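You operate a simulated robot arm through the tools that you are given. There is no shell and no other tool. Be economical: measure what you need, move in short steps, check, and stop when the job is done.

The job below is to be done with a simulated two-armed robot. You get a single attempt, and the scene is never put back.

Task
Close the suction drawer. Pick up the green roller from the top of the green cabinet with one hand, pass it to the other hand and put it on the grey table. Take the blue block from the green table and leave it on the steel table. Take the blue ring gauge and leave it on the steel table. Take the short mandrel with the smallest size on its label from the tiled table and leave it in the green tray on the green table. Stack the can labelled "INK" from the tiled table on top of the can labelled "grease". Take the short green reel on the white table and put it away on the top of the blue turntable. Do these in any order.

Only the result counts: the job must be done as asked and must still hold three seconds after the hand-in. Knocking over, shifting, dropping, spilling or breaking anything else fails it.

Robot
Two 7-joint arms with two-finger parallel grippers on one trunk, on a base that drives. Base frame: it is fixed to the floor where the robot stands at the start and does not move with it; the origin is under the middle of the robot, x ahead of it, y to its left, z up. Units: mm, rad, N and s.
The left shoulder is at the start at [50, 165, 855], the right one opposite. With the tool pointing down near the work surface each hand reaches from about 100 to 660 mm from the robot's upright axis, wherever it stands, measured 20 degrees to its own side. Places, roughly: blue block (8x5x4 cm) [-3500, -3500, 900]; blue ring gauge [-4750, -3500, 750]; green can, purple can, silver can [-750, -6250, 750]; green roller (11x5x17 cm) [-2300, -1000, 900]; green tray on the green table (15x22 cm) [-5040, -3680, 860]; grey table [-1300, -2700, 800]; short green reel (6x6x5 cm) [-800, -5900, 800]; short mandrel [-750, -6250, 1000]; steel table [-6100, -4300, 800]; suction drawer [600, 0, 400]; top of the blue turntable [-1400, -8900, 800]. Payload 3.91 kg a hand.
The tool frame of a hand sits at the grasp point between the pads (the TCP): z along the fingers, y along the line on which they close. The tips reach 30 mm beyond it. The gripper opens to 110 mm. The fingers are 20 mm wide and 10 mm thick; the gripper's body (48 by 112 mm) begins 55 mm behind the TCP.
Orientation is that of the tool frame in the base frame, as a unit quaternion [x, y, z, w]. With the fingers straight down and closing along the base's y, the tool's x points along the base's -x, its y along +y and its z along -z.

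Tools
- The arms move only by the tool apply_moves. It takes "left_series", "right_series" or both (then of equal length, played together; a hand with none holds still); each is a list of rows, each a list of 3 entries, a list of its own where there are three numbers: the turn, a rotation vector about the base's x, y, z in rad, then the shift along the base's x, y, z in mm, then the closure, from 0 (fully open) to 1 (shut). In form: [[[rx, ry, rz], [tx, ty, tz], hand], ...]. A call has 1 to 10 rows; each row is the pose to reach, as a shift and turn from the pose commanded when the call began. Each row takes 0.2 s and may step no farther than 50 mm and 0.15 rad from the row before; otherwise, or with a gripper value out of range, the whole call is refused. A pose out of reach is approached as far as the arm can. The call stops where the force on the tool passes 40 N (or 10 N more than at its start, if that is more) or the arm is blocked; 0.2 s more then pass. Each finger travels about 45 mm/s and halts on what it meets, pressing with about 38 N; the grip force reading is that of the motor and also rises with nothing between the fingers. The clock runs only during rows and for 0.2 s after the last one: add rows that repeat a pose to give the fingers time. It gives the time, the measured TCP pose, the force on the tool (base axes), the opening and the grip force at its end, in the units of the frame above (readings bear some noise), with the torque about the TCP (base axes, N m) and any sound that the robot's microphone picked up.
- Cameras (640 x 400 px; columns grow to the right, rows downward): "scene" is now at [105.7, 10.4, 1006.5]; the picture's right is [0.16, -0.99, 0.00], its down [-0.74, -0.12, -0.66] and it looks along [0.65, 0.10, -0.75] (base axes); focal length 294 px, centre (320, 200). "left" rides on the left gripper at [72, -17, -103] in its tool frame; the picture's right is [0.23, 0.97, 0.00], its down [-0.76, 0.18, -0.62] and it looks along [-0.61, 0.14, 0.78] (tool axes); focal length 222 px, centre (320, 200). "right" rides on the right gripper at [72, 17, -103] in its tool frame; the picture's right is [-0.23, 0.97, 0.00], its down [-0.76, -0.18, -0.62] and it looks along [-0.61, -0.14, 0.78] (tool axes); focal length 222 px, centre (320, 200). There is no depth. A picture from a camera that has moved, and an enlarged one, comes with that camera's place and axes in the base frame and with its lens.
- grab_frame(camera): a new picture of that camera. It takes no simulated time.
- move_column(by): slides the trunk up (or, below 0, down) by that many mm; the arms and the scene camera ride with it, the base frame stays. It gives what a move gives, with no picture.
- roll_base(legs): drives the robot by 1 to 6 legs, each [ahead, left, turn to the left] in mm, mm and rad, along the robot's own axes; the way and the turn of a leg run together, so that a leg with both is an arc; at most 1500 mm and 3.142 rad a leg. The arms and the cameras ride along, it lands a little off, and it stops where it bumps. It gives what a move gives.
- head_to(pan, tilt): turns the head with the scene camera to pan (to the left, within 1.396 rad either way) and tilt (down, from -0.506 to 1.204), counted from straight ahead of the robot. It gives what a move gives.
- close_up(camera, box): a new picture of the part [left, top, right, bottom] of that camera's present view, enlarged. It takes no simulated time.
- finish_job(): hands the job in; it is judged then, once.

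Go step by step. Nothing tells you exact positions but the pictures and the camera data: compare them with the known pose of the tool, close in by small moves and look again before you grip or let go. The budget is 207 turns and 210 pictures, counting those below and the enlarged ones. Unless the task says otherwise, let go and move clear before handing in.

The tools are called after "Emit:" as a command line: name --argument value ..., lists and objects as JSON in quotes. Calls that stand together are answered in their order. apply_moves: Moves the arms, as the interface text tells. Its arguments: {"type":"object","properties":{"left_series":{"type":"array","items":{"type":"array"}},"right_series":{"type":"array","items":{"type":"array"}}},"required":[]} The other tools are called the same way: move_column (by) slides the trunk up or down; roll_base (legs) drives the base; head_to (pan, tilt) turns the head that bears the scene camera; grab_frame (camera) takes a picture; close_up (camera, box) takes an enlarged picture of a part of a camera's view; finish_job () hands the job in.

At the start:

```text
time: 0.0
left_tool_pos: [378.2, 176.0, 710.1]
left_orientation: [0.0, 1.0, 0.0, 0.0]
left_ft_force: [0.5, 0.2, -0.1]
left_moment: [-0.01, 0.02, -0.01]
left_gripper_width: 109.9
left_grasp_force: 0.1
right_tool_pos: [331.8, -120.2, 668.4]
right_orientation: [0.0, 1.0, 0.0, 0.0]
right_ft_force: [0.8, 0.0, 0.3]
right_moment: [0.01, 0.0, -0.02]
right_gripper_width: 109.9
right_grasp_force: 0.0
trunk travel left (down, up): [-75.0, 428.0]
robot x, y, heading: [0.3, -1.2, -0.006]
head pan, tilt: [0.159, 0.852]
```

scene: 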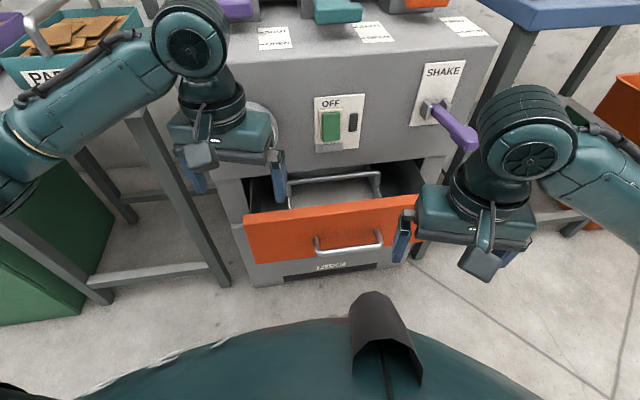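
right: 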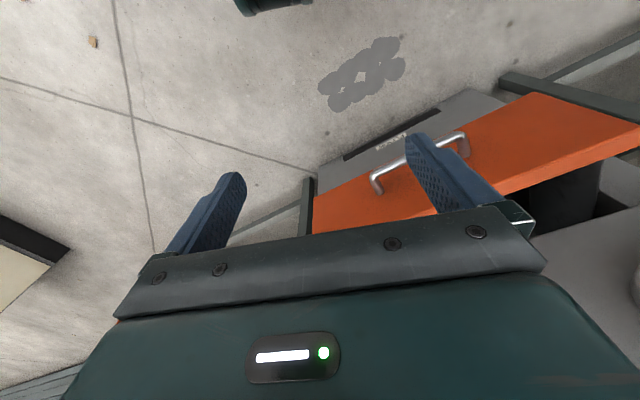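
left: 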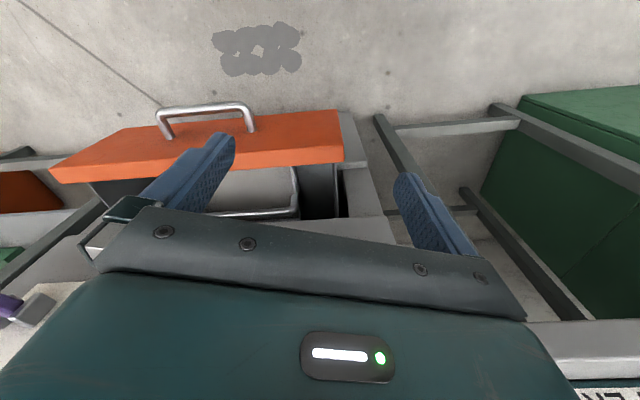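

I see an orange drawer open ahead, below a machine with an OFF switch and SHAKE lever. I'll check its label and the surroundings.

Emit:
close_up --camera "scene" --box '[220, 150, 450, 300]'

Emit:
head_to --pan 0 --tilt 0.4

Emit:
grab_frame --camera "scene"

```text
2.67 times, centred on (335, 225) of scene
camera zoom: at [105.7, 10.4, 1006.5], right [0.16, -0.99, 0.0], down [-0.74, -0.12, -0.66], along [0.65, 0.1, -0.75], focal length 784 px, centre (280, 133)
```

zoom: 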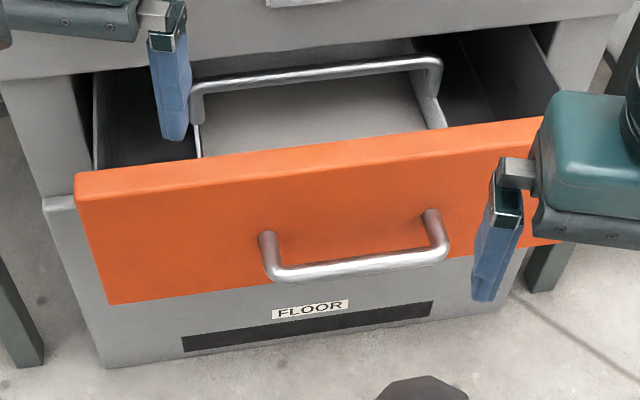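

```text
time: 0.9
left_tool_pos: [377.6, 174.5, 710.8]
left_orientation: [0.0, 1.0, 0.0, 0.0]
left_ft_force: [0.9, 0.0, -0.4]
left_moment: [0.02, 0.02, -0.02]
left_gripper_width: 109.9
left_grasp_force: 0.0
right_tool_pos: [332.2, -119.8, 667.7]
right_orientation: [0.0, 1.0, 0.0, 0.0]
right_ft_force: [0.5, 0.5, 0.2]
right_moment: [0.0, 0.02, 0.0]
right_gripper_width: 109.9
right_grasp_force: 0.1
trunk travel left (down, up): [-75.0, 428.0]
robot x, y, heading: [0.7, 1.4, -0.001]
head pan, tilt: [0.0, 0.4]
```

```text
205 pictures are left
camera scene: at [121.2, -2.0, 1045.7], right [0.0, -1.0, 0.0], down [-0.39, 0.0, -0.92], along [0.92, 0.0, -0.39], focal length 294 px, centre (320, 200)
```

scene: 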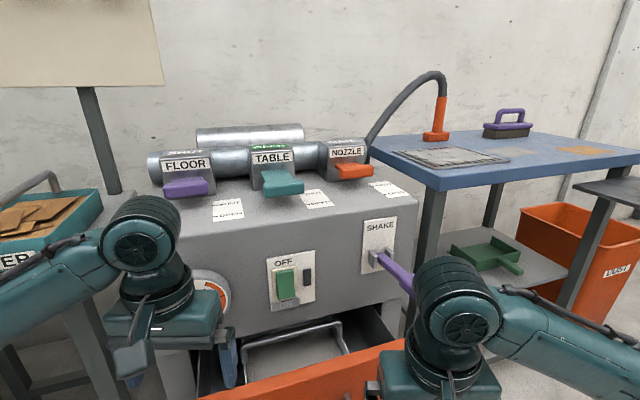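

The drawer is yawed about 20° to the left; its face's top edge runs roughly from [472,236,482] to [614,-155,482], so I'll push along (0.94,0.34). First I'll lower the left hand, closed and tilted forward, in front of the face.

Emit:
apply_moves --left_series '[[[0.03, -0.085, 0], [0, -7, -25], 1], [[0.061, -0.17, 0], [0, -14, -50], 1], [[0.092, -0.254, 0], [0, -21, -75], 1], [[0.122, -0.338, 0], [0, -28, -100], 1], [[0.153, -0.423, 0], [0, -35, -125], 1], [[0.184, -0.508, 0], [0, -42, -150], 1], [[0.214, -0.592, 0], [0, -49, -175], 1], [[0.245, -0.677, 0], [15, -56, -200], 1], [[0.275, -0.76, 0], [35, -63, -225], 1], [[0.306, -0.846, 0], [54, -69, -251], 1]]' --right_series '[[[0, 0, 0], [0, -8, 0], 0], [[0, 0, 0], [0, -16, 0], 0], [[0, 0, 0], [0, -24, 0], 0], [[0, 0, 0], [0, -32, 0], 0], [[0, 0, 0], [0, -40, 0], 0], [[0, 0, 0], [0, -48, 0], 0], [[0, 0, 0], [0, -56, 0], 0], [[0, 0, 0], [0, -64, 0], 0], [[0, 0, 0], [0, -72, 0], 0], [[0, 0, 0], [0, -80, 0], 0]]'

Emit:
head_to --pan 0.2 --tilt 0.9

Emit:
grab_frame --camera "scene"

```text
time: 3.3
left_tool_pos: [451.7, 116.6, 474.8]
left_orientation: [-0.013, 0.892, 0.152, 0.426]
left_ft_force: [-0.6, 0.2, 0.3]
left_moment: [-0.02, -0.02, 0.01]
left_gripper_width: 0.0
left_grasp_force: 37.7
right_tool_pos: [331.9, -200.7, 665.4]
right_orientation: [-0.001, 1.0, 0.0, 0.0]
right_ft_force: [-0.2, 0.0, 0.5]
right_moment: [0.05, -0.03, 0.03]
right_gripper_width: 109.9
right_grasp_force: 0.0
trunk travel left (down, up): [-75.0, 428.0]
robot x, y, heading: [-0.9, 0.4, 0.002]
head pan, tilt: [0.0, 0.4]
stopped in row 10 (left hand): the arm was blocked; the commanded pose is now the measured one
```

```text
time: 4.2
left_tool_pos: [450.7, 117.5, 473.1]
left_orientation: [-0.012, 0.893, 0.152, 0.423]
left_ft_force: [-0.5, 0.5, -0.4]
left_moment: [0.0, -0.01, 0.02]
left_gripper_width: 0.1
left_grasp_force: 37.7
right_tool_pos: [332.4, -199.7, 666.9]
right_orientation: [-0.001, 1.0, -0.002, 0.0]
right_ft_force: [0.3, 0.3, 0.3]
right_moment: [-0.02, 0.01, -0.02]
right_gripper_width: 109.8
right_grasp_force: 0.1
trunk travel left (down, up): [-75.0, 428.0]
robot x, y, heading: [-0.3, -0.3, 0.004]
head pan, tilt: [0.201, 0.901]
```

```text
204 pictures are left
camera scene: at [104.4, 13.6, 1002.3], right [0.2, -0.98, 0.0], down [-0.77, -0.16, -0.62], along [0.61, 0.12, -0.78], focal length 294 px, centre (320, 200)
```

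scene: 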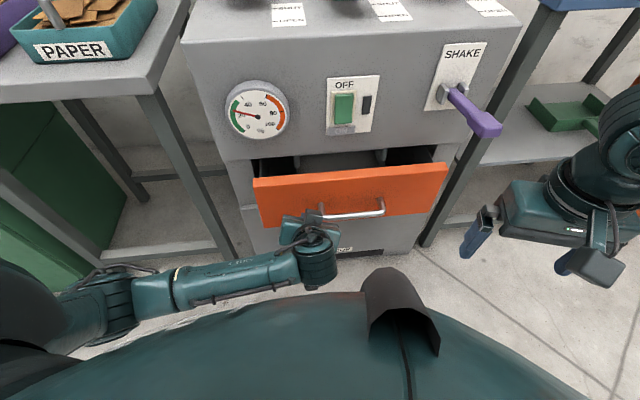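

The left hand sits in front of the face's left half. I'll push along the drawer's direction.

Emit:
apply_moves --left_series '[[[0, 0, 0], [19, 7, 0], 1], [[0, 0, 0], [38, 14, 0], 1], [[0, 0, 0], [56, 20, 0], 1], [[0, 0, 0], [75, 27, 0], 1], [[0, 0, 0], [94, 34, 0], 1], [[0, 0, 0], [113, 41, 0], 1], [[0, 0, 0], [132, 48, 0], 1]]'

Emit:
grab_frame --camera "scene"

```text
time: 5.3
left_tool_pos: [525.6, 143.6, 472.4]
left_orientation: [-0.012, 0.894, 0.153, 0.42]
left_ft_force: [-9.3, 0.0, 6.6]
left_moment: [0.1, -0.11, 0.15]
left_gripper_width: 0.0
left_grasp_force: 37.7
right_tool_pos: [330.3, -200.3, 667.4]
right_orientation: [-0.001, 1.0, 0.0, 0.001]
right_ft_force: [-0.7, -0.3, -0.2]
right_moment: [-0.03, 0.01, 0.01]
right_gripper_width: 109.8
right_grasp_force: 0.1
trunk travel left (down, up): [-75.0, 428.0]
robot x, y, heading: [-1.4, 0.1, 0.001]
head pan, tilt: [0.201, 0.901]
stopped in row 5 (left hand): the force on the tool passed its limit at 64 N (the readings are from after the stop); the commanded pose is now the measured one
```

```text
203 pictures are left
camera scene: at [101.7, 13.1, 1003.0], right [0.2, -0.98, 0.0], down [-0.77, -0.16, -0.62], along [0.61, 0.12, -0.78], focal length 294 px, centre (320, 200)
```

scene: 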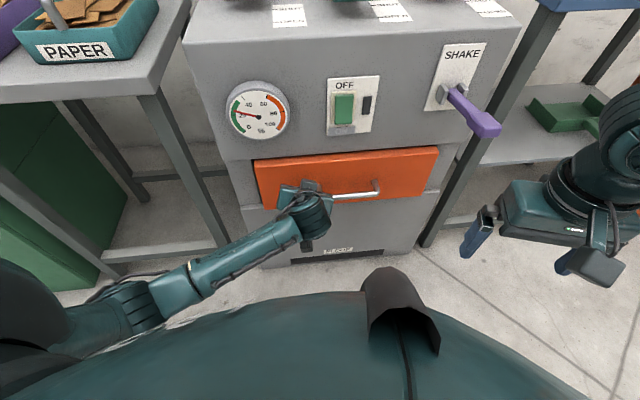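

The drawer looks shut. I'll back the hand off, raise it to where it was, and check.

Emit:
apply_moves --left_series '[[[0, 0, 0], [-40, -14, 0], 1], [[-0.03, 0.085, 0], [-80, -28, 0], 1], [[-0.061, 0.17, 0], [-110, -20, 25], 1], [[-0.092, 0.254, 0], [-130, -10, 60], 1], [[-0.122, 0.338, 0], [-147, 0, 90], 1], [[-0.153, 0.423, 0], [-147, 10, 120], 1], [[-0.184, 0.508, 0], [-147, 20, 150], 1], [[-0.214, 0.592, 0], [-147, 28, 180], 1], [[-0.245, 0.677, 0], [-147, 30, 210], 1], [[-0.275, 0.76, 0], [-147, 32, 238], 1]]'

Emit:
grab_frame --camera "scene"

Emit:
close_up --camera "scene" --box '[220, 130, 480, 290]'

```text
time: 6.1
left_tool_pos: [501.6, 180.9, 535.4]
left_orientation: [-0.032, 0.881, 0.201, 0.427]
left_ft_force: [-0.1, -0.1, 0.7]
left_moment: [-0.01, -0.03, 0.03]
left_gripper_width: 0.3
left_grasp_force: 37.5
right_tool_pos: [332.3, -199.5, 671.4]
right_orientation: [0.001, 1.0, -0.001, 0.001]
right_ft_force: [0.4, 0.1, 0.1]
right_moment: [-0.01, 0.03, 0.01]
right_gripper_width: 110.3
right_grasp_force: 0.0
trunk travel left (down, up): [-75.0, 428.0]
robot x, y, heading: [-4.2, 1.4, 0.0]
head pan, tilt: [0.201, 0.901]
stopped in row 3 (left hand): the arm was blocked; the commanded pose is now the measured one
```

```text
202 pictures are left
camera scene: at [102.4, 14.3, 1005.4], right [0.2, -0.98, 0.0], down [-0.77, -0.16, -0.62], along [0.61, 0.12, -0.78], focal length 294 px, centre (320, 200)
```

scene: 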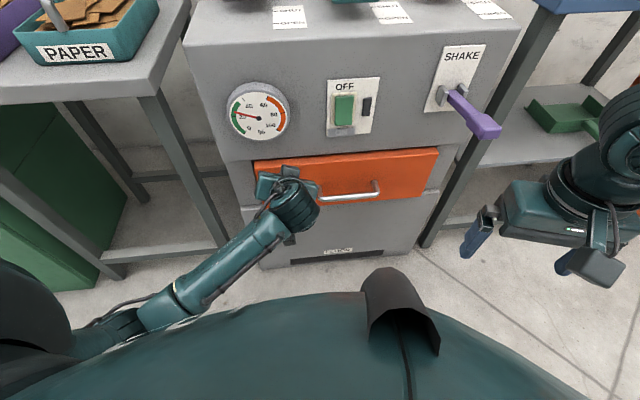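

```text
2.46 times, centred on (350, 210) of scene
camera zoom: at [102.4, 14.3, 1005.4], right [0.2, -0.98, 0.0], down [-0.77, -0.16, -0.62], along [0.61, 0.12, -0.78], focal length 724 px, centre (246, 175)
```

zoom: 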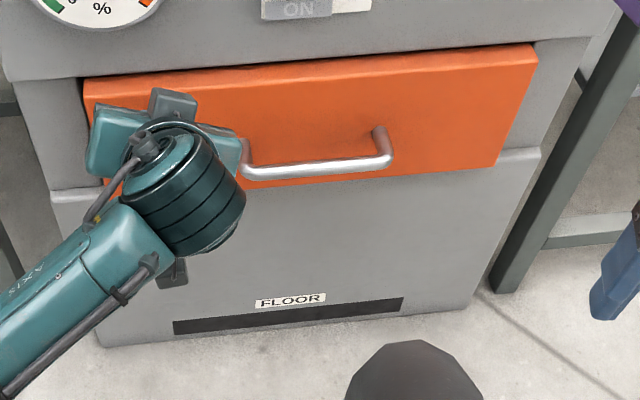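

The drawer is shut; the arm seems to hit a joint limit when retracting tilted, so I'll undo the tilt while backing off gently.

Emit:
apply_moves --left_series '[[[-0.02, 0.1, 0], [-15, 0, 5], 1], [[-0.05, 0.2, 0], [-30, 0, 15], 1], [[-0.08, 0.3, 0], [-45, 0, 30], 1], [[-0.11, 0.4, 0], [-60, 0, 50], 1], [[-0.15, 0.5, 0], [-75, 0, 70], 1], [[-0.18, 0.6, 0], [-90, 0, 90], 1], [[-0.21, 0.7, 0], [-105, 0, 115], 1], [[-0.24, 0.8, 0], [-120, 0, 140], 1]]'

Emit:
grab_frame --camera "scene"

```text
time: 7.3
left_tool_pos: [418.5, 285.8, 600.4]
left_orientation: [-0.019, 0.94, 0.293, 0.176]
left_ft_force: [0.6, -0.4, -1.3]
left_moment: [0.0, 0.01, 0.03]
left_gripper_width: 0.0
left_grasp_force: 37.4
left hand out of reach, approached as far as the arm can: row 6
right_tool_pos: [331.9, -199.1, 668.3]
right_orientation: [0.0, 1.0, -0.001, 0.001]
right_ft_force: [-0.4, -0.2, -0.6]
right_moment: [-0.04, -0.04, -0.03]
right_gripper_width: 109.8
right_grasp_force: 0.1
trunk travel left (down, up): [-75.0, 428.0]
robot x, y, heading: [1.1, -0.6, 0.002]
head pan, tilt: [0.201, 0.901]
stopped in row 6 (left hand): the arm was blocked; the commanded pose is now the measured one
```

```text
200 pictures are left
camera scene: at [101.9, 14.2, 1002.2], right [0.2, -0.98, 0.0], down [-0.77, -0.16, -0.62], along [0.61, 0.12, -0.78], focal length 294 px, centre (320, 200)
```

scene: 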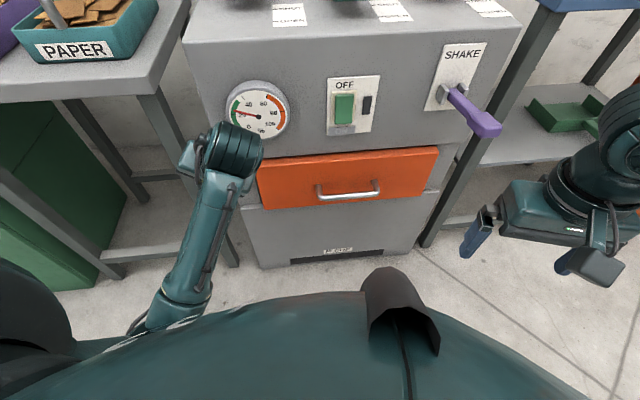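

The elbow posture drifted left. I'll bring the hand back to its starting pose with smaller combined steps.

Emit:
apply_moves --left_series '[[[-0.06, 0.036, -0.004], [-8, -15, 10], 1], [[-0.12, 0.072, -0.008], [-12, -30, 20], 1], [[-0.18, 0.107, -0.012], [-16, -45, 30], 1], [[-0.24, 0.143, -0.016], [-20, -60, 40], 1], [[-0.3, 0.18, -0.02], [-24, -75, 55], 1], [[-0.36, 0.215, -0.024], [-28, -90, 70], 1], [[-0.42, 0.25, -0.028], [-32, -100, 80], 1], [[-0.48, 0.286, -0.032], [-36, -105, 90], 1], [[-0.54, 0.322, -0.036], [-40, -110, 100], 1], [[-0.596, 0.358, -0.039], [-40, -110, 110], 1]]'

Emit:
grab_frame --camera "scene"

```text
time: 7.9
left_tool_pos: [402.6, 331.2, 641.9]
left_orientation: [-0.026, 0.92, 0.36, 0.154]
left_ft_force: [-2.1, -4.3, 4.1]
left_moment: [-0.06, 0.01, -0.03]
left_gripper_width: 0.0
left_grasp_force: 37.9
right_tool_pos: [330.3, -200.6, 672.2]
right_orientation: [0.0, 1.0, 0.002, 0.003]
right_ft_force: [-1.3, 0.3, 1.2]
right_moment: [0.01, -0.05, 0.0]
right_gripper_width: 110.1
right_grasp_force: 0.1
trunk travel left (down, up): [-75.0, 428.0]
robot x, y, heading: [-1.6, -1.5, -0.003]
head pan, tilt: [0.201, 0.901]
stopped in row 2 (left hand): the arm was blocked; the commanded pose is now the measured one
```

```text
199 pictures are left
camera scene: at [98.3, 11.7, 1006.0], right [0.2, -0.98, 0.0], down [-0.76, -0.16, -0.63], along [0.61, 0.13, -0.78], focal length 294 px, centre (320, 200)
```

scene: 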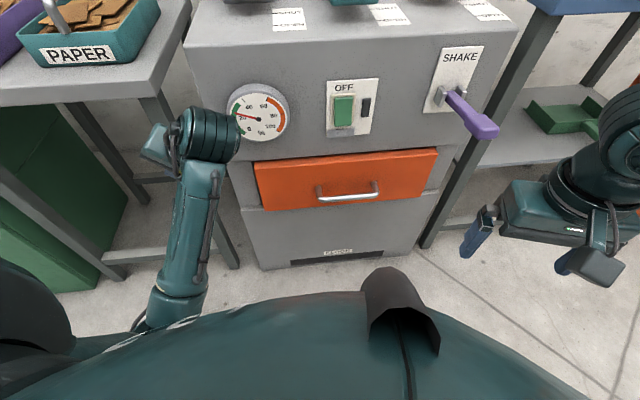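

The hand is fighting a joint limit near the table, so I'll back the base away to free space before sorting out the arm.

Emit:
roll_base --legs '[[-350, 0, 0]]'

Emit:
apply_moves --left_series '[[[0, 0, 0], [15, 10, 0], 1], [[0, 0, 0], [30, 20, 0], 1], [[0, 0, 0], [45, 30, 10], 1], [[0, 0, 0], [60, 40, 20], 1]]'

Emit:
grab_frame --camera "scene"

```text
time: 10.2
left_tool_pos: [55.6, 332.5, 641.5]
left_orientation: [-0.025, 0.919, 0.361, 0.155]
left_ft_force: [-0.5, 1.0, 0.0]
left_moment: [-0.04, -0.01, 0.02]
left_gripper_width: 0.0
left_grasp_force: 37.6
right_tool_pos: [-19.7, -200.9, 672.2]
right_orientation: [-0.001, 1.0, 0.002, 0.004]
right_ft_force: [0.2, 0.2, -0.2]
right_moment: [0.0, 0.0, 0.0]
right_gripper_width: 110.1
right_grasp_force: 0.1
trunk travel left (down, up): [-75.0, 428.0]
robot x, y, heading: [-345.8, 1.0, -0.002]
head pan, tilt: [0.201, 0.901]
```

```text
time: 11.2
left_tool_pos: [117.1, 371.6, 655.5]
left_orientation: [-0.023, 0.92, 0.361, 0.152]
left_ft_force: [1.0, 0.2, 0.0]
left_moment: [0.0, -0.01, -0.01]
left_gripper_width: 0.0
left_grasp_force: 37.9
right_tool_pos: [-16.0, -200.4, 668.1]
right_orientation: [0.0, 1.0, 0.0, 0.0]
right_ft_force: [-0.4, 0.2, -0.1]
right_moment: [0.01, 0.0, 0.02]
right_gripper_width: 110.0
right_grasp_force: 0.0
trunk travel left (down, up): [-75.0, 428.0]
robot x, y, heading: [-343.0, 1.5, 0.002]
head pan, tilt: [0.201, 0.901]
```

```text
198 pictures are left
camera scene: at [-245.7, 13.0, 1002.6], right [0.2, -0.98, 0.0], down [-0.77, -0.16, -0.62], along [0.61, 0.12, -0.78], focal length 294 px, centre (320, 200)
```

scene: 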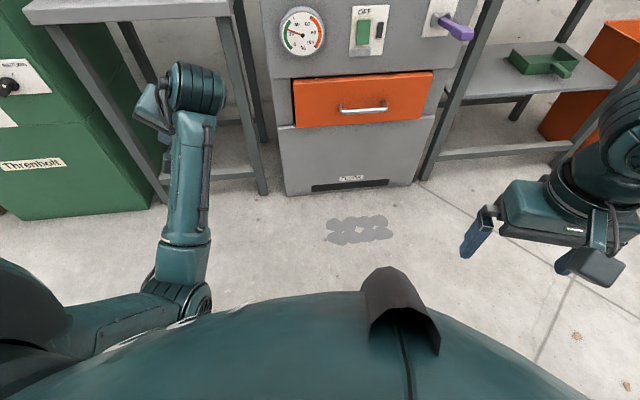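

The arm obeys again in free space, and the drawer is shut. Now I'll straighten the left tool to point down.

Emit:
apply_moves --left_series '[[[-0.074, 0.031, -0.005], [0, 0, 5], 1], [[-0.148, 0.063, -0.009], [0, 0, 10], 1], [[-0.223, 0.094, -0.014], [0, 0, 15], 1], [[-0.297, 0.125, -0.019], [0, 0, 20], 1], [[-0.371, 0.157, -0.024], [0, 0, 25], 1], [[-0.445, 0.188, -0.028], [0, 0, 30], 1], [[-0.519, 0.219, -0.033], [0, 0, 35], 1], [[-0.594, 0.25, -0.038], [0, 0, 40], 1], [[-0.668, 0.282, -0.042], [0, 0, 45], 1], [[-0.742, 0.313, -0.047], [0, 0, 50], 1]]'

Emit:
grab_frame --camera "scene"

```text
time: 13.4
left_tool_pos: [117.3, 372.2, 706.3]
left_orientation: [0.0, 1.0, 0.0, 0.0]
left_ft_force: [0.1, 0.9, -0.5]
left_moment: [0.0, 0.0, 0.01]
left_gripper_width: 0.0
left_grasp_force: 37.2
right_tool_pos: [-15.7, -199.7, 668.4]
right_orientation: [0.0, 1.0, 0.0, 0.001]
right_ft_force: [1.3, -0.1, -0.2]
right_moment: [-0.02, 0.01, 0.0]
right_gripper_width: 110.0
right_grasp_force: 0.0
trunk travel left (down, up): [-75.0, 428.0]
robot x, y, heading: [-346.6, 0.3, 0.004]
head pan, tilt: [0.201, 0.901]
```

```text
197 pictures are left
camera scene: at [-245.7, 13.0, 1002.8], right [0.2, -0.98, 0.0], down [-0.77, -0.16, -0.62], along [0.61, 0.12, -0.78], focal length 294 px, centre (320, 200)
```

scene: 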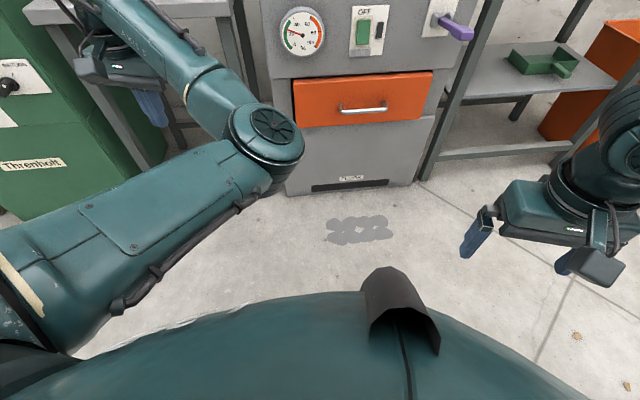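

The arm is straight again. I'll tuck it in, check the drawer closely, and look around to the right/behind for the route.

Emit:
apply_moves --left_series '[[[0, 0, 0], [-25, -35, 0], 0.5], [[0, 0, 0], [-50, -70, 0], 0.2], [[0, 0, 0], [-75, -105, 0], 0], [[0, 0, 0], [-100, -140, 0], 0], [[0, 0, 0], [-125, -175, 0], 0], [[0, 0, 0], [-150, -205, 0], 0]]'

Emit:
close_up --camera "scene" --box '[260, 60, 470, 200]'

Emit:
head_to --pan -1.39 --tilt 0.2

Emit:
grab_frame --camera "scene"

```text
time: 14.8
left_tool_pos: [59.4, 381.2, 685.0]
left_orientation: [0.0, 1.0, 0.0, -0.002]
left_ft_force: [0.4, 1.1, -0.1]
left_moment: [-0.01, 0.03, -0.02]
left_gripper_width: 110.0
left_grasp_force: 0.0
left hand out of reach, approached as far as the arm can: row 1, 2, 3, 4, 5, 6
right_tool_pos: [-15.1, -199.2, 668.2]
right_orientation: [0.0, 1.0, 0.0, -0.001]
right_ft_force: [0.2, 0.4, 0.4]
right_moment: [0.0, 0.0, 0.02]
right_gripper_width: 110.0
right_grasp_force: 0.0
trunk travel left (down, up): [-75.0, 428.0]
robot x, y, heading: [-344.3, -3.6, -0.002]
head pan, tilt: [0.201, 0.901]
```

```text
2.86 times, centred on (365, 130) of scene
camera zoom: at [-245.7, 12.9, 1002.8], right [0.2, -0.98, 0.0], down [-0.77, -0.16, -0.62], along [0.61, 0.12, -0.78], focal length 840 px, centre (191, 400)
```

zoom: 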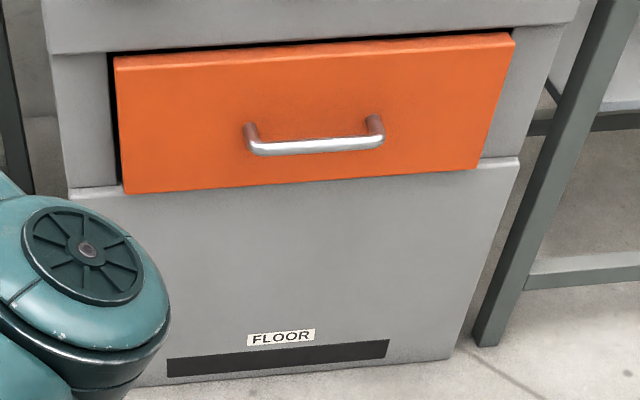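

```text
time: 16.4
left_tool_pos: [60.1, 383.1, 683.7]
left_orientation: [0.0, 1.0, 0.0, -0.001]
left_ft_force: [-0.1, -0.6, 0.7]
left_moment: [-0.03, -0.02, 0.0]
left_gripper_width: 110.2
left_grasp_force: 0.0
right_tool_pos: [-17.0, -199.7, 668.0]
right_orientation: [0.0, 1.0, 0.0, 0.001]
right_ft_force: [0.1, 0.4, 0.4]
right_moment: [0.05, 0.0, 0.01]
right_gripper_width: 110.0
right_grasp_force: 0.1
trunk travel left (down, up): [-75.0, 428.0]
robot x, y, heading: [-344.7, 0.3, -0.001]
head pan, tilt: [-1.389, 0.201]
```

```text
195 pictures are left
camera scene: at [-302.9, -93.7, 1064.3], right [-0.98, -0.18, 0.0], down [-0.04, 0.2, -0.98], along [0.18, -0.96, -0.2], focal length 294 px, centre (320, 200)
```

scene: 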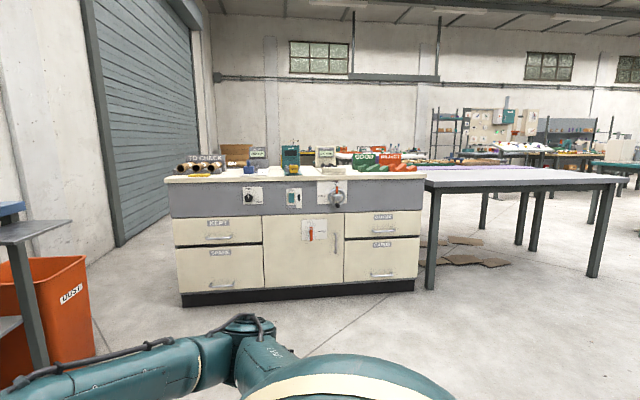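

The panel is now flush with the lower body. The left arm's elbow is folded oddly, so I'll stretch it out and bring it back to reset the posture.

Emit:
apply_moves --left_series '[[[0, 0, 0], [25, -10, 10], 0], [[0, 0, 0], [50, -20, 20], 0], [[0, 0, 0], [75, -30, 30], 0], [[0, 0, 0], [100, -45, 40], 0], [[0, 0, 0], [130, -60, 50], 0], [[0, 0, 0], [160, -80, 50], 0], [[0, 0, 0], [190, -100, 50], 0], [[0, 0, 0], [220, -120, 50], 0]]'

Emit:
head_to --pan 0.5 --tilt 0.6

Emit:
grab_frame --camera "scene"

```text
time: 18.2
left_tool_pos: [280.4, 257.5, 739.3]
left_orientation: [-0.001, 1.0, 0.0, -0.001]
left_ft_force: [0.3, 0.2, 0.1]
left_moment: [-0.02, 0.01, 0.01]
left_gripper_width: 110.0
left_grasp_force: 0.1
left hand out of reach, approached as far as the arm can: row 2
right_tool_pos: [-16.4, -200.1, 669.1]
right_orientation: [-0.001, 1.0, 0.0, 0.0]
right_ft_force: [-0.4, -1.4, 0.1]
right_moment: [0.01, 0.0, -0.01]
right_gripper_width: 109.9
right_grasp_force: 0.1
trunk travel left (down, up): [-75.0, 428.0]
robot x, y, heading: [-351.5, 0.8, 0.0]
head pan, tilt: [-1.389, 0.201]
```

```text
time: 20.1
left_tool_pos: [280.2, 257.2, 739.3]
left_orientation: [0.0, 1.0, 0.0, -0.001]
left_ft_force: [-0.6, 0.6, 0.1]
left_moment: [0.0, -0.01, -0.02]
left_gripper_width: 109.8
left_grasp_force: 0.1
right_tool_pos: [-16.0, -199.8, 667.9]
right_orientation: [0.0, 1.0, 0.0, 0.0]
right_ft_force: [-0.2, -0.9, 0.8]
right_moment: [-0.01, 0.01, 0.0]
right_gripper_width: 109.9
right_grasp_force: 0.0
trunk travel left (down, up): [-75.0, 428.0]
robot x, y, heading: [-346.2, -1.4, -0.002]
head pan, tilt: [0.499, 0.6]
```

```text
194 pictures are left
camera scene: at [-242.0, 40.2, 1027.6], right [0.48, -0.88, 0.0], down [-0.5, -0.27, -0.83], along [0.72, 0.39, -0.56], focal length 294 px, centre (320, 200)
```

scene: 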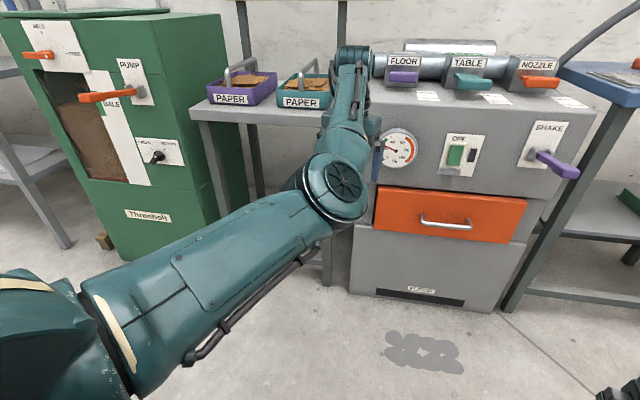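

The arm obeys while stretched. I'll now draw it back toward the starting pose.

Emit:
apply_moves --left_series '[[[0, 0, 0], [-30, -10, 0], 0], [[0, 0, 0], [-60, -20, 0], 0], [[0, 0, 0], [-90, -30, 0], 0], [[0, 0, 0], [-120, -40, 0], 0], [[0, 0, 0], [-150, -50, 0], 0], [[0, 0, 0], [-180, -60, 0], 0], [[0, 0, 0], [-210, -70, 0], 0], [[0, 0, 0], [-240, -80, 0], 0]]'

Emit:
grab_frame --camera "scene"

```text
time: 21.9
left_tool_pos: [193.9, 297.1, 709.9]
left_orientation: [-0.001, 1.0, 0.0, -0.001]
left_ft_force: [0.0, -1.0, -0.4]
left_moment: [0.01, -0.03, 0.01]
left_gripper_width: 109.9
left_grasp_force: 0.1
left hand out of reach, approached as far as the arm can: row 2, 3, 4, 5, 6, 7, 8
right_tool_pos: [-16.8, -201.8, 667.8]
right_orientation: [0.0, 1.0, 0.001, 0.0]
right_ft_force: [0.2, -0.5, -0.5]
right_moment: [0.02, -0.01, -0.03]
right_gripper_width: 110.1
right_grasp_force: 0.0
trunk travel left (down, up): [-75.0, 428.0]
robot x, y, heading: [-350.0, -1.3, 0.001]
head pan, tilt: [0.499, 0.6]
```

```text
193 pictures are left
camera scene: at [-242.1, 40.1, 1027.6], right [0.48, -0.88, 0.0], down [-0.5, -0.27, -0.83], along [0.72, 0.39, -0.56], focal length 294 px, centre (320, 200)
```

scene: 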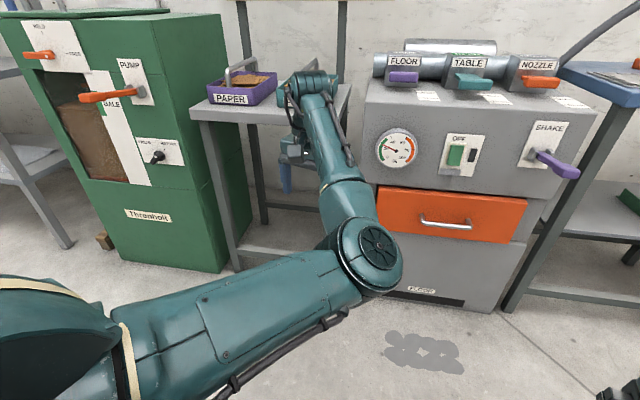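

The left wrist is at its limit with the elbow folded inward. I'll stretch the arm nearly straight and high, in free space, to let the elbow flip back.

Emit:
roll_base --legs '[[-150, -150, 0]]'

Emit:
apply_moves --left_series '[[[0, 0, 0], [20, -10, 15], 0], [[0, 0, 0], [40, -20, 30], 0], [[0, 0, 0], [60, -35, 45], 0], [[0, 0, 0], [80, -50, 60], 0], [[0, 0, 0], [105, -65, 75], 0], [[0, 0, 0], [130, -80, 90], 0], [[0, 0, 0], [155, -100, 100], 0], [[0, 0, 0], [180, -120, 110], 0], [[0, 0, 0], [205, -140, 120], 0], [[0, 0, 0], [230, -160, 130], 0]]'

Emit:
grab_frame --camera "scene"

```text
time: 23.9
left_tool_pos: [43.8, 142.5, 709.9]
left_orientation: [0.001, 1.0, 0.0, 0.0]
left_ft_force: [0.1, 0.5, 0.4]
left_moment: [-0.03, 0.0, 0.0]
left_gripper_width: 110.1
left_grasp_force: 0.0
right_tool_pos: [-166.8, -352.7, 667.6]
right_orientation: [0.001, 1.0, 0.0, -0.001]
right_ft_force: [-0.6, 0.3, -0.4]
right_moment: [-0.01, 0.0, -0.01]
right_gripper_width: 109.9
right_grasp_force: 0.0
trunk travel left (down, up): [-75.0, 428.0]
robot x, y, heading: [-499.4, -152.0, -0.002]
head pan, tilt: [0.499, 0.6]
```

```text
time: 26.1
left_tool_pos: [132.1, -14.6, 820.3]
left_orientation: [0.004, 1.0, 0.004, 0.002]
left_ft_force: [-0.7, -0.2, 0.3]
left_moment: [0.01, -0.07, 0.01]
left_gripper_width: 109.9
left_grasp_force: 0.0
left hand out of reach, approached as far as the arm can: row 6, 7, 8, 9, 10
right_tool_pos: [-167.7, -355.3, 666.2]
right_orientation: [0.003, 1.0, 0.001, 0.0]
right_ft_force: [0.3, -1.4, 0.1]
right_moment: [0.06, 0.02, -0.04]
right_gripper_width: 110.0
right_grasp_force: 0.1
trunk travel left (down, up): [-75.0, 428.0]
robot x, y, heading: [-498.5, -152.4, -0.003]
head pan, tilt: [0.499, 0.6]
```

```text
192 pictures are left
camera scene: at [-392.5, -115.6, 1027.8], right [0.47, -0.88, 0.0], down [-0.5, -0.26, -0.83], along [0.73, 0.39, -0.56], focal length 294 px, centre (320, 200)
```

scene: 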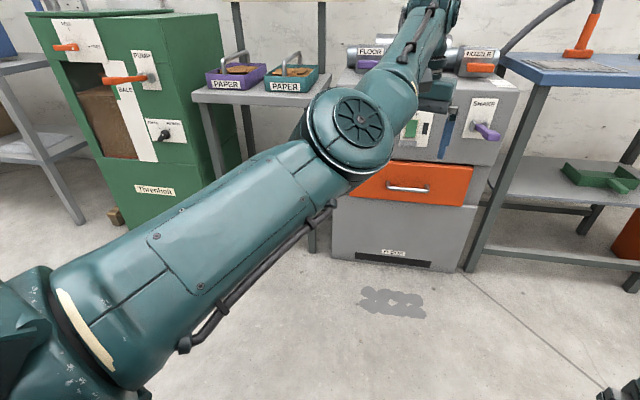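

The arm is almost straight. I'll retract it straight back and down.

Emit:
apply_moves --left_series '[[[0, 0, 0], [-20, -5, -8], 0], [[0, 0, 0], [-45, -10, -16], 0], [[0, 0, 0], [-70, -10, -25], 0], [[0, 0, 0], [-95, -5, -35], 0], [[0, 0, 0], [-120, 0, -45], 0], [[0, 0, 0], [-145, 5, -55], 0], [[0, 0, 0], [-170, 10, -65], 0], [[0, 0, 0], [-195, 15, -75], 0], [[0, 0, 0], [-220, 20, -85], 0], [[0, 0, 0], [-250, 30, -100], 0]]'

Emit:
grab_frame --camera "scene"

```text
time: 28.3
left_tool_pos: [77.6, 73.4, 681.4]
left_orientation: [0.001, 1.0, 0.001, 0.0]
left_ft_force: [0.6, 0.0, 0.6]
left_moment: [0.0, 0.04, 0.02]
left_gripper_width: 109.9
left_grasp_force: 0.1
left hand out of reach, approached as far as the arm can: row 1, 2, 3, 4, 5, 6, 7, 8, 9, 10
right_tool_pos: [-167.1, -353.1, 669.7]
right_orientation: [0.001, 1.0, 0.0, 0.0]
right_ft_force: [0.9, 0.4, 0.3]
right_moment: [0.01, -0.02, 0.01]
right_gripper_width: 110.2
right_grasp_force: 0.1
trunk travel left (down, up): [-75.0, 428.0]
robot x, y, heading: [-503.5, -151.1, -0.007]
head pan, tilt: [0.499, 0.6]
```

```text
191 pictures are left
camera scene: at [-392.4, -112.4, 1027.7], right [0.48, -0.88, 0.0], down [-0.5, -0.27, -0.83], along [0.73, 0.39, -0.56], focal length 294 px, centre (320, 200)
```

scene: 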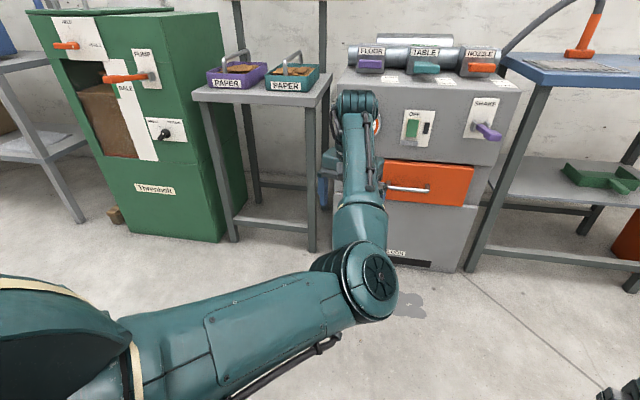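

The elbow is still folded inward and low. I'll tip the tool to point right, which should urge the elbow outward, then retract.

Emit:
apply_moves --left_series '[[[-0.12, 0, 0], [5, 0, 10], 0], [[-0.24, 0, 0], [5, 0, 20], 0], [[-0.36, 0, 0], [5, 0, 30], 0], [[-0.48, 0, 0], [5, 0, 40], 0], [[-0.6, 0, 0], [5, 0, 50], 0], [[-0.72, 0, 0], [5, 0, 60], 0], [[-0.84, 0, 0], [0, 0, 70], 0], [[-0.96, 0, 0], [-20, 0, 80], 0], [[-1.08, 0, 0], [-40, 0, 90], 0], [[-1.2, 0, 0], [-60, 0, 100], 0]]'

Emit:
apply_moves --left_series '[[[0, 0, 0], [-20, 0, 0], 0], [[0, 0, 0], [-40, 0, 0], 0], [[0, 0, 0], [-60, 0, 0], 0], [[0, 0, 0], [-80, 0, 0], 0], [[0, 0, 0], [-100, 0, 0], 0], [[0, 0, 0], [-120, 0, 0], 0], [[0, 0, 0], [-140, 0, 0], 0]]'

Emit:
grab_frame --camera "scene"

```text
time: 30.5
left_tool_pos: [19.2, 72.3, 787.0]
left_orientation: [0.001, 0.825, -0.566, 0.0]
left_ft_force: [0.6, 0.6, -0.2]
left_moment: [0.0, -0.01, -0.03]
left_gripper_width: 110.1
left_grasp_force: 0.0
right_tool_pos: [-168.0, -353.2, 667.9]
right_orientation: [0.002, 1.0, 0.001, 0.0]
right_ft_force: [-0.1, 0.3, 0.3]
right_moment: [0.0, 0.01, 0.01]
right_gripper_width: 109.9
right_grasp_force: 0.1
trunk travel left (down, up): [-75.0, 428.0]
robot x, y, heading: [-497.5, -151.7, -0.003]
head pan, tilt: [0.499, 0.6]
```

```text
time: 32.1
left_tool_pos: [-119.7, 70.6, 787.4]
left_orientation: [0.003, 0.825, -0.565, 0.0]
left_ft_force: [-0.1, -0.3, 0.5]
left_moment: [0.01, -0.01, 0.0]
left_gripper_width: 110.1
left_grasp_force: 0.1
right_tool_pos: [-168.1, -353.9, 666.9]
right_orientation: [0.003, 1.0, 0.001, -0.001]
right_ft_force: [0.2, -0.4, 0.1]
right_moment: [0.01, -0.01, 0.03]
right_gripper_width: 110.2
right_grasp_force: 0.1
trunk travel left (down, up): [-75.0, 428.0]
robot x, y, heading: [-496.6, -149.1, -0.007]
head pan, tilt: [0.499, 0.6]
```

```text
190 pictures are left
camera scene: at [-392.2, -112.3, 1027.6], right [0.48, -0.88, 0.0], down [-0.5, -0.27, -0.83], along [0.73, 0.39, -0.56], focal length 294 px, centre (320, 200)
```

scene: 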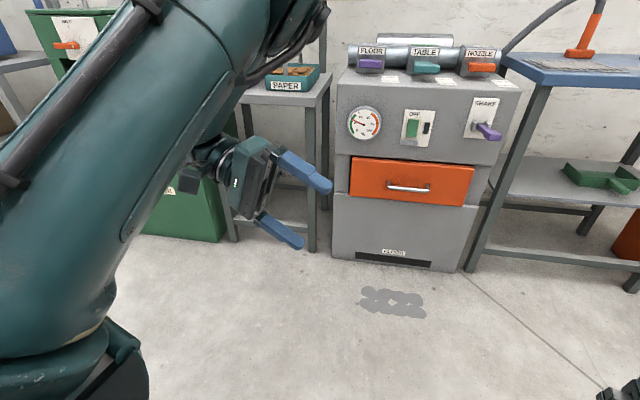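

That freed the elbow (now up and outward). I'll level the tool again.

Emit:
apply_moves --left_series '[[[0.12, 0, 0], [-5, -5, -5], 0], [[0.24, 0, 0], [-10, -10, -10], 0], [[0.36, 0, 0], [-15, -15, -15], 0], [[0.48, 0, 0], [-20, -20, -20], 0], [[0.6, 0, 0], [-25, -25, -25], 0], [[0.72, 0, 0], [-30, -30, -30], 0], [[0.84, 0, 0], [-35, -35, -35], 0], [[0.96, 0, 0], [-40, -40, -40], 0], [[1.08, 0, 0], [-45, -45, -45], 0], [[1.2, 0, 0], [-50, -50, -50], 0]]'

Emit:
head_to --pan 0 --tilt 0.7

Emit:
grab_frame --camera "scene"

```text
time: 34.3
left_tool_pos: [-159.6, 154.7, 730.7]
left_orientation: [0.001, 1.0, 0.001, -0.001]
left_ft_force: [-0.5, 0.9, 0.8]
left_moment: [-0.01, 0.01, 0.02]
left_gripper_width: 110.0
left_grasp_force: 0.1
left hand out of reach, approached as far as the arm can: row 6, 7, 8, 9, 10
right_tool_pos: [-167.5, -353.6, 667.3]
right_orientation: [0.001, 1.0, 0.0, 0.001]
right_ft_force: [0.8, 0.0, -0.1]
right_moment: [0.02, 0.03, 0.01]
right_gripper_width: 109.8
right_grasp_force: 0.1
trunk travel left (down, up): [-75.0, 428.0]
robot x, y, heading: [-497.3, -154.1, -0.002]
head pan, tilt: [0.499, 0.6]
```

```text
time: 35.2
left_tool_pos: [-159.7, 154.0, 729.0]
left_orientation: [0.001, 1.0, -0.002, -0.003]
left_ft_force: [0.2, -0.5, -0.2]
left_moment: [-0.02, -0.03, 0.0]
left_gripper_width: 110.0
left_grasp_force: 0.0
right_tool_pos: [-168.1, -354.1, 667.6]
right_orientation: [0.002, 1.0, 0.0, 0.0]
right_ft_force: [0.1, 0.2, 0.2]
right_moment: [-0.01, 0.01, -0.01]
right_gripper_width: 110.1
right_grasp_force: 0.0
trunk travel left (down, up): [-75.0, 428.0]
robot x, y, heading: [-498.5, -152.4, -0.002]
head pan, tilt: [0.0, 0.7]
```

```text
189 pictures are left
camera scene: at [-387.2, -126.9, 1024.4], right [0.31, -0.95, 0.0], down [-0.56, -0.19, -0.8], along [0.76, 0.25, -0.59], focal length 294 px, centre (320, 200)
```

scene: 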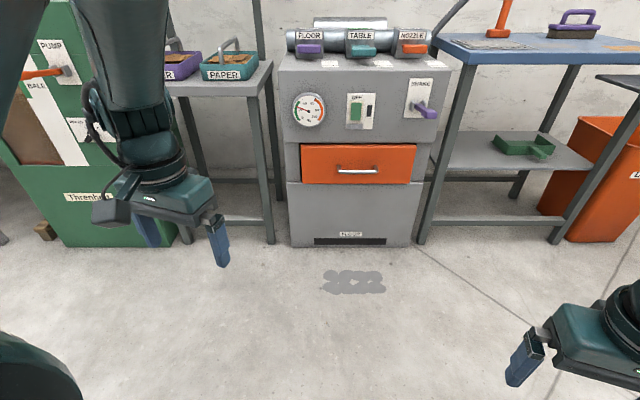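

The posture looks much better. I'll test moving the left hand inward.

Emit:
apply_moves --left_series '[[[0, 0, 0], [15, -25, 0], 0], [[0, 0, 0], [30, -50, 0], 0], [[0, 0, 0], [40, -75, 0], 0], [[0, 0, 0], [40, -100, 0], 0], [[0, 0, 0], [40, -125, 0], 0], [[0, 0, 0], [40, -140, 0], 0]]'

Emit:
grab_frame --camera "scene"

```text
time: 36.6
left_tool_pos: [-89.9, 142.7, 741.2]
left_orientation: [0.001, 1.0, 0.0, 0.0]
left_ft_force: [-0.7, -0.8, -0.3]
left_moment: [-0.03, -0.01, -0.01]
left_gripper_width: 109.9
left_grasp_force: 0.0
left hand out of reach, approached as far as the arm can: row 1, 2, 3, 4, 5, 6
right_tool_pos: [-167.4, -353.3, 667.8]
right_orientation: [0.001, 1.0, 0.0, -0.001]
right_ft_force: [-0.3, 0.0, 0.3]
right_moment: [0.0, -0.01, 0.03]
right_gripper_width: 109.9
right_grasp_force: 0.2
trunk travel left (down, up): [-75.0, 428.0]
robot x, y, heading: [-498.9, -153.1, -0.002]
head pan, tilt: [0.0, 0.7]
```

```text
188 pictures are left
camera scene: at [-385.1, -154.5, 1019.0], right [0.0, -1.0, 0.0], down [-0.64, 0.0, -0.77], along [0.77, 0.0, -0.64], focal length 294 px, centre (320, 200)
```

scene: 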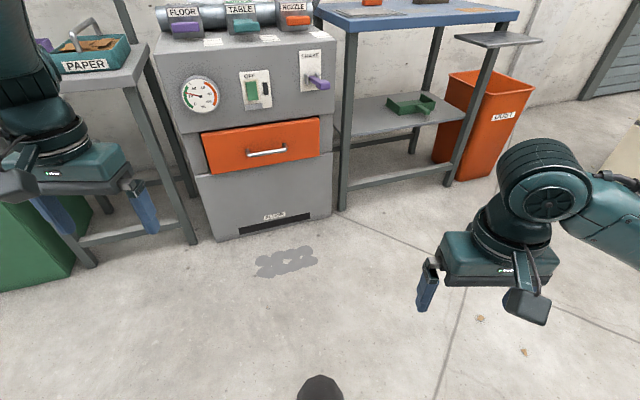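

Still limited inward. I'll test whether a yaw of the tool releases it.

Emit:
apply_moves --left_series '[[[0, 0, 0.14], [0, -10, 0], 0], [[0, 0, 0.28], [0, -20, 0], 0], [[0, 0, 0.42], [0, -40, 0], 0], [[0, 0, 0.56], [0, -60, 0], 0], [[0, 0, 0.7], [0, -80, 0], 0]]'

```text
time: 37.8
left_tool_pos: [-66.6, 135.5, 747.9]
left_orientation: [-0.343, 0.939, -0.002, -0.003]
left_ft_force: [0.7, 0.5, -0.3]
left_moment: [-0.01, 0.01, -0.01]
left_gripper_width: 110.0
left_grasp_force: 0.1
left hand out of reach, approached as far as the arm can: row 1, 2, 3, 4, 5
right_tool_pos: [-167.0, -353.5, 667.6]
right_orientation: [0.002, 1.0, 0.0, 0.0]
right_ft_force: [1.1, -1.0, 0.9]
right_moment: [-0.05, 0.0, 0.02]
right_gripper_width: 110.0
right_grasp_force: 0.1
trunk travel left (down, up): [-75.0, 428.0]
robot x, y, heading: [-498.2, -153.1, -0.003]
head pan, tilt: [0.0, 0.7]
```

Position still limited with that yaw; I'll try the opposite yaw.

Emit:
apply_moves --left_series '[[[0, 0, -0.14], [0, -10, 0], 0], [[0, 0, -0.28], [0, -20, 0], 0], [[0, 0, -0.42], [0, -30, 0], 0], [[0, 0, -0.56], [0, -40, 0], 0], [[0, 0, -0.7], [0, -50, 0], 0], [[0, 0, -0.84], [0, -60, 0], 0], [[0, 0, -0.98], [0, -70, 0], 0], [[0, 0, -1.12], [0, -80, 0], 0], [[0, 0, -1.26], [0, -90, 0], 0], [[0, 0, -1.4], [0, -100, 0], 0]]'

Emit:
grab_frame --camera "scene"

```text
time: 40.0
left_tool_pos: [-34.2, 124.8, 759.2]
left_orientation: [0.344, 0.939, -0.003, 0.002]
left_ft_force: [-1.0, -0.8, -0.1]
left_moment: [0.01, -0.02, -0.01]
left_gripper_width: 110.2
left_grasp_force: 0.1
left hand out of reach, approached as far as the arm can: row 1, 2, 3, 4, 5, 6, 7, 8, 9, 10
right_tool_pos: [-168.1, -353.2, 668.0]
right_orientation: [0.002, 1.0, 0.0, 0.0]
right_ft_force: [-0.3, 0.2, -0.1]
right_moment: [0.02, 0.0, 0.01]
right_gripper_width: 110.1
right_grasp_force: 0.1
trunk travel left (down, up): [-75.0, 428.0]
robot x, y, heading: [-502.2, -151.4, -0.001]
head pan, tilt: [0.0, 0.7]
```

```text
187 pictures are left
camera scene: at [-385.1, -154.6, 1018.9], right [0.0, -1.0, 0.0], down [-0.64, 0.0, -0.76], along [0.76, 0.0, -0.64], focal length 294 px, centre (320, 200)
```

scene: 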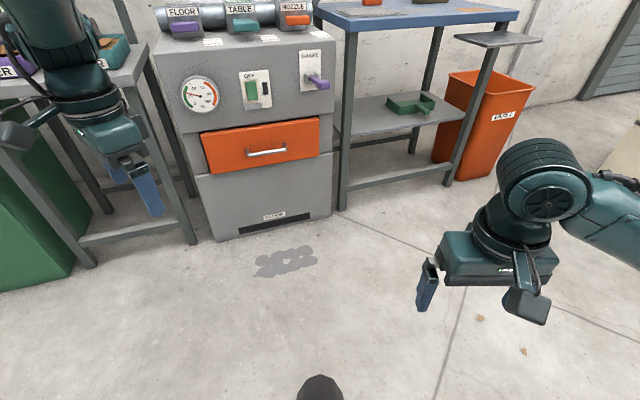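

Yaw isn't the limiting joint. I'll level the yaw and tip the tool forward and upward while drawing the hand in, to relax the wrist.

Emit:
apply_moves --left_series '[[[0, 0, 0.14], [0, 0, 0], 0], [[0, 0, 0.28], [0, 0, 0], 0], [[0, 0, 0.42], [0, 0, 0], 0], [[0, 0, 0.56], [0, 0, 0], 0], [[0, 0, 0.7], [0, 0, 0], 0]]'

Emit:
apply_moves --left_series '[[[0, -0.12, 0], [-10, -5, 0], 0], [[0, -0.24, 0], [-20, -10, 0], 0], [[0, -0.36, 0], [-30, -20, 0], 0], [[0, -0.48, 0], [-40, -30, 0], 0], [[0, -0.6, 0], [-50, -40, 0], 0], [[0, -0.72, 0], [-60, -50, 0], 0], [[0, -0.84, 0], [-70, -60, 0], 0], [[0, -0.96, 0], [-80, -70, 0], 0], [[0, -1.08, 0], [-90, -80, 0], 0], [[0, -1.2, 0], [-100, -90, 0], 0]]'

Emit:
grab_frame --camera "scene"

```text
time: 41.2
left_tool_pos: [-33.2, 125.1, 759.2]
left_orientation: [-0.002, 1.0, -0.003, 0.0]
left_ft_force: [-0.5, -0.6, -0.3]
left_moment: [0.01, -0.03, -0.01]
left_gripper_width: 110.1
left_grasp_force: 0.1
right_tool_pos: [-167.5, -353.3, 667.4]
right_orientation: [0.002, 1.0, 0.0, 0.0]
right_ft_force: [0.9, -0.3, 0.0]
right_moment: [-0.03, 0.0, 0.03]
right_gripper_width: 110.1
right_grasp_force: 0.0
trunk travel left (down, up): [-75.0, 428.0]
robot x, y, heading: [-502.6, -156.0, -0.003]
head pan, tilt: [0.0, 0.7]
```

```text
time: 43.4
left_tool_pos: [-58.7, 153.3, 751.6]
left_orientation: [-0.006, 0.824, -0.002, 0.567]
left_ft_force: [0.5, -0.7, 1.2]
left_moment: [-0.02, 0.02, -0.01]
left_gripper_width: 110.0
left_grasp_force: 0.0
left hand out of reach, approached as far as the arm can: row 1, 2, 3, 4, 5, 6, 7, 8, 9, 10
right_tool_pos: [-166.7, -353.4, 667.9]
right_orientation: [0.002, 1.0, 0.0, 0.001]
right_ft_force: [-1.1, -0.2, 0.0]
right_moment: [0.01, 0.0, 0.01]
right_gripper_width: 110.1
right_grasp_force: 0.0
trunk travel left (down, up): [-75.0, 428.0]
robot x, y, heading: [-501.7, -151.9, -0.006]
head pan, tilt: [0.0, 0.7]
```

```text
186 pictures are left
camera scene: at [-385.0, -154.6, 1019.0], right [0.0, -1.0, 0.0], down [-0.64, 0.0, -0.77], along [0.77, 0.0, -0.64], focal length 294 px, centre (320, 200)
```

scene: 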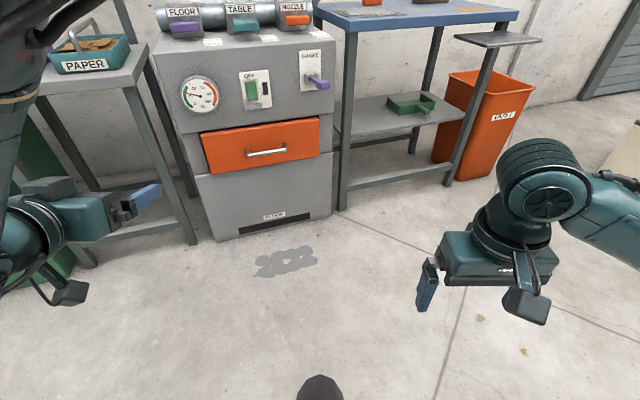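

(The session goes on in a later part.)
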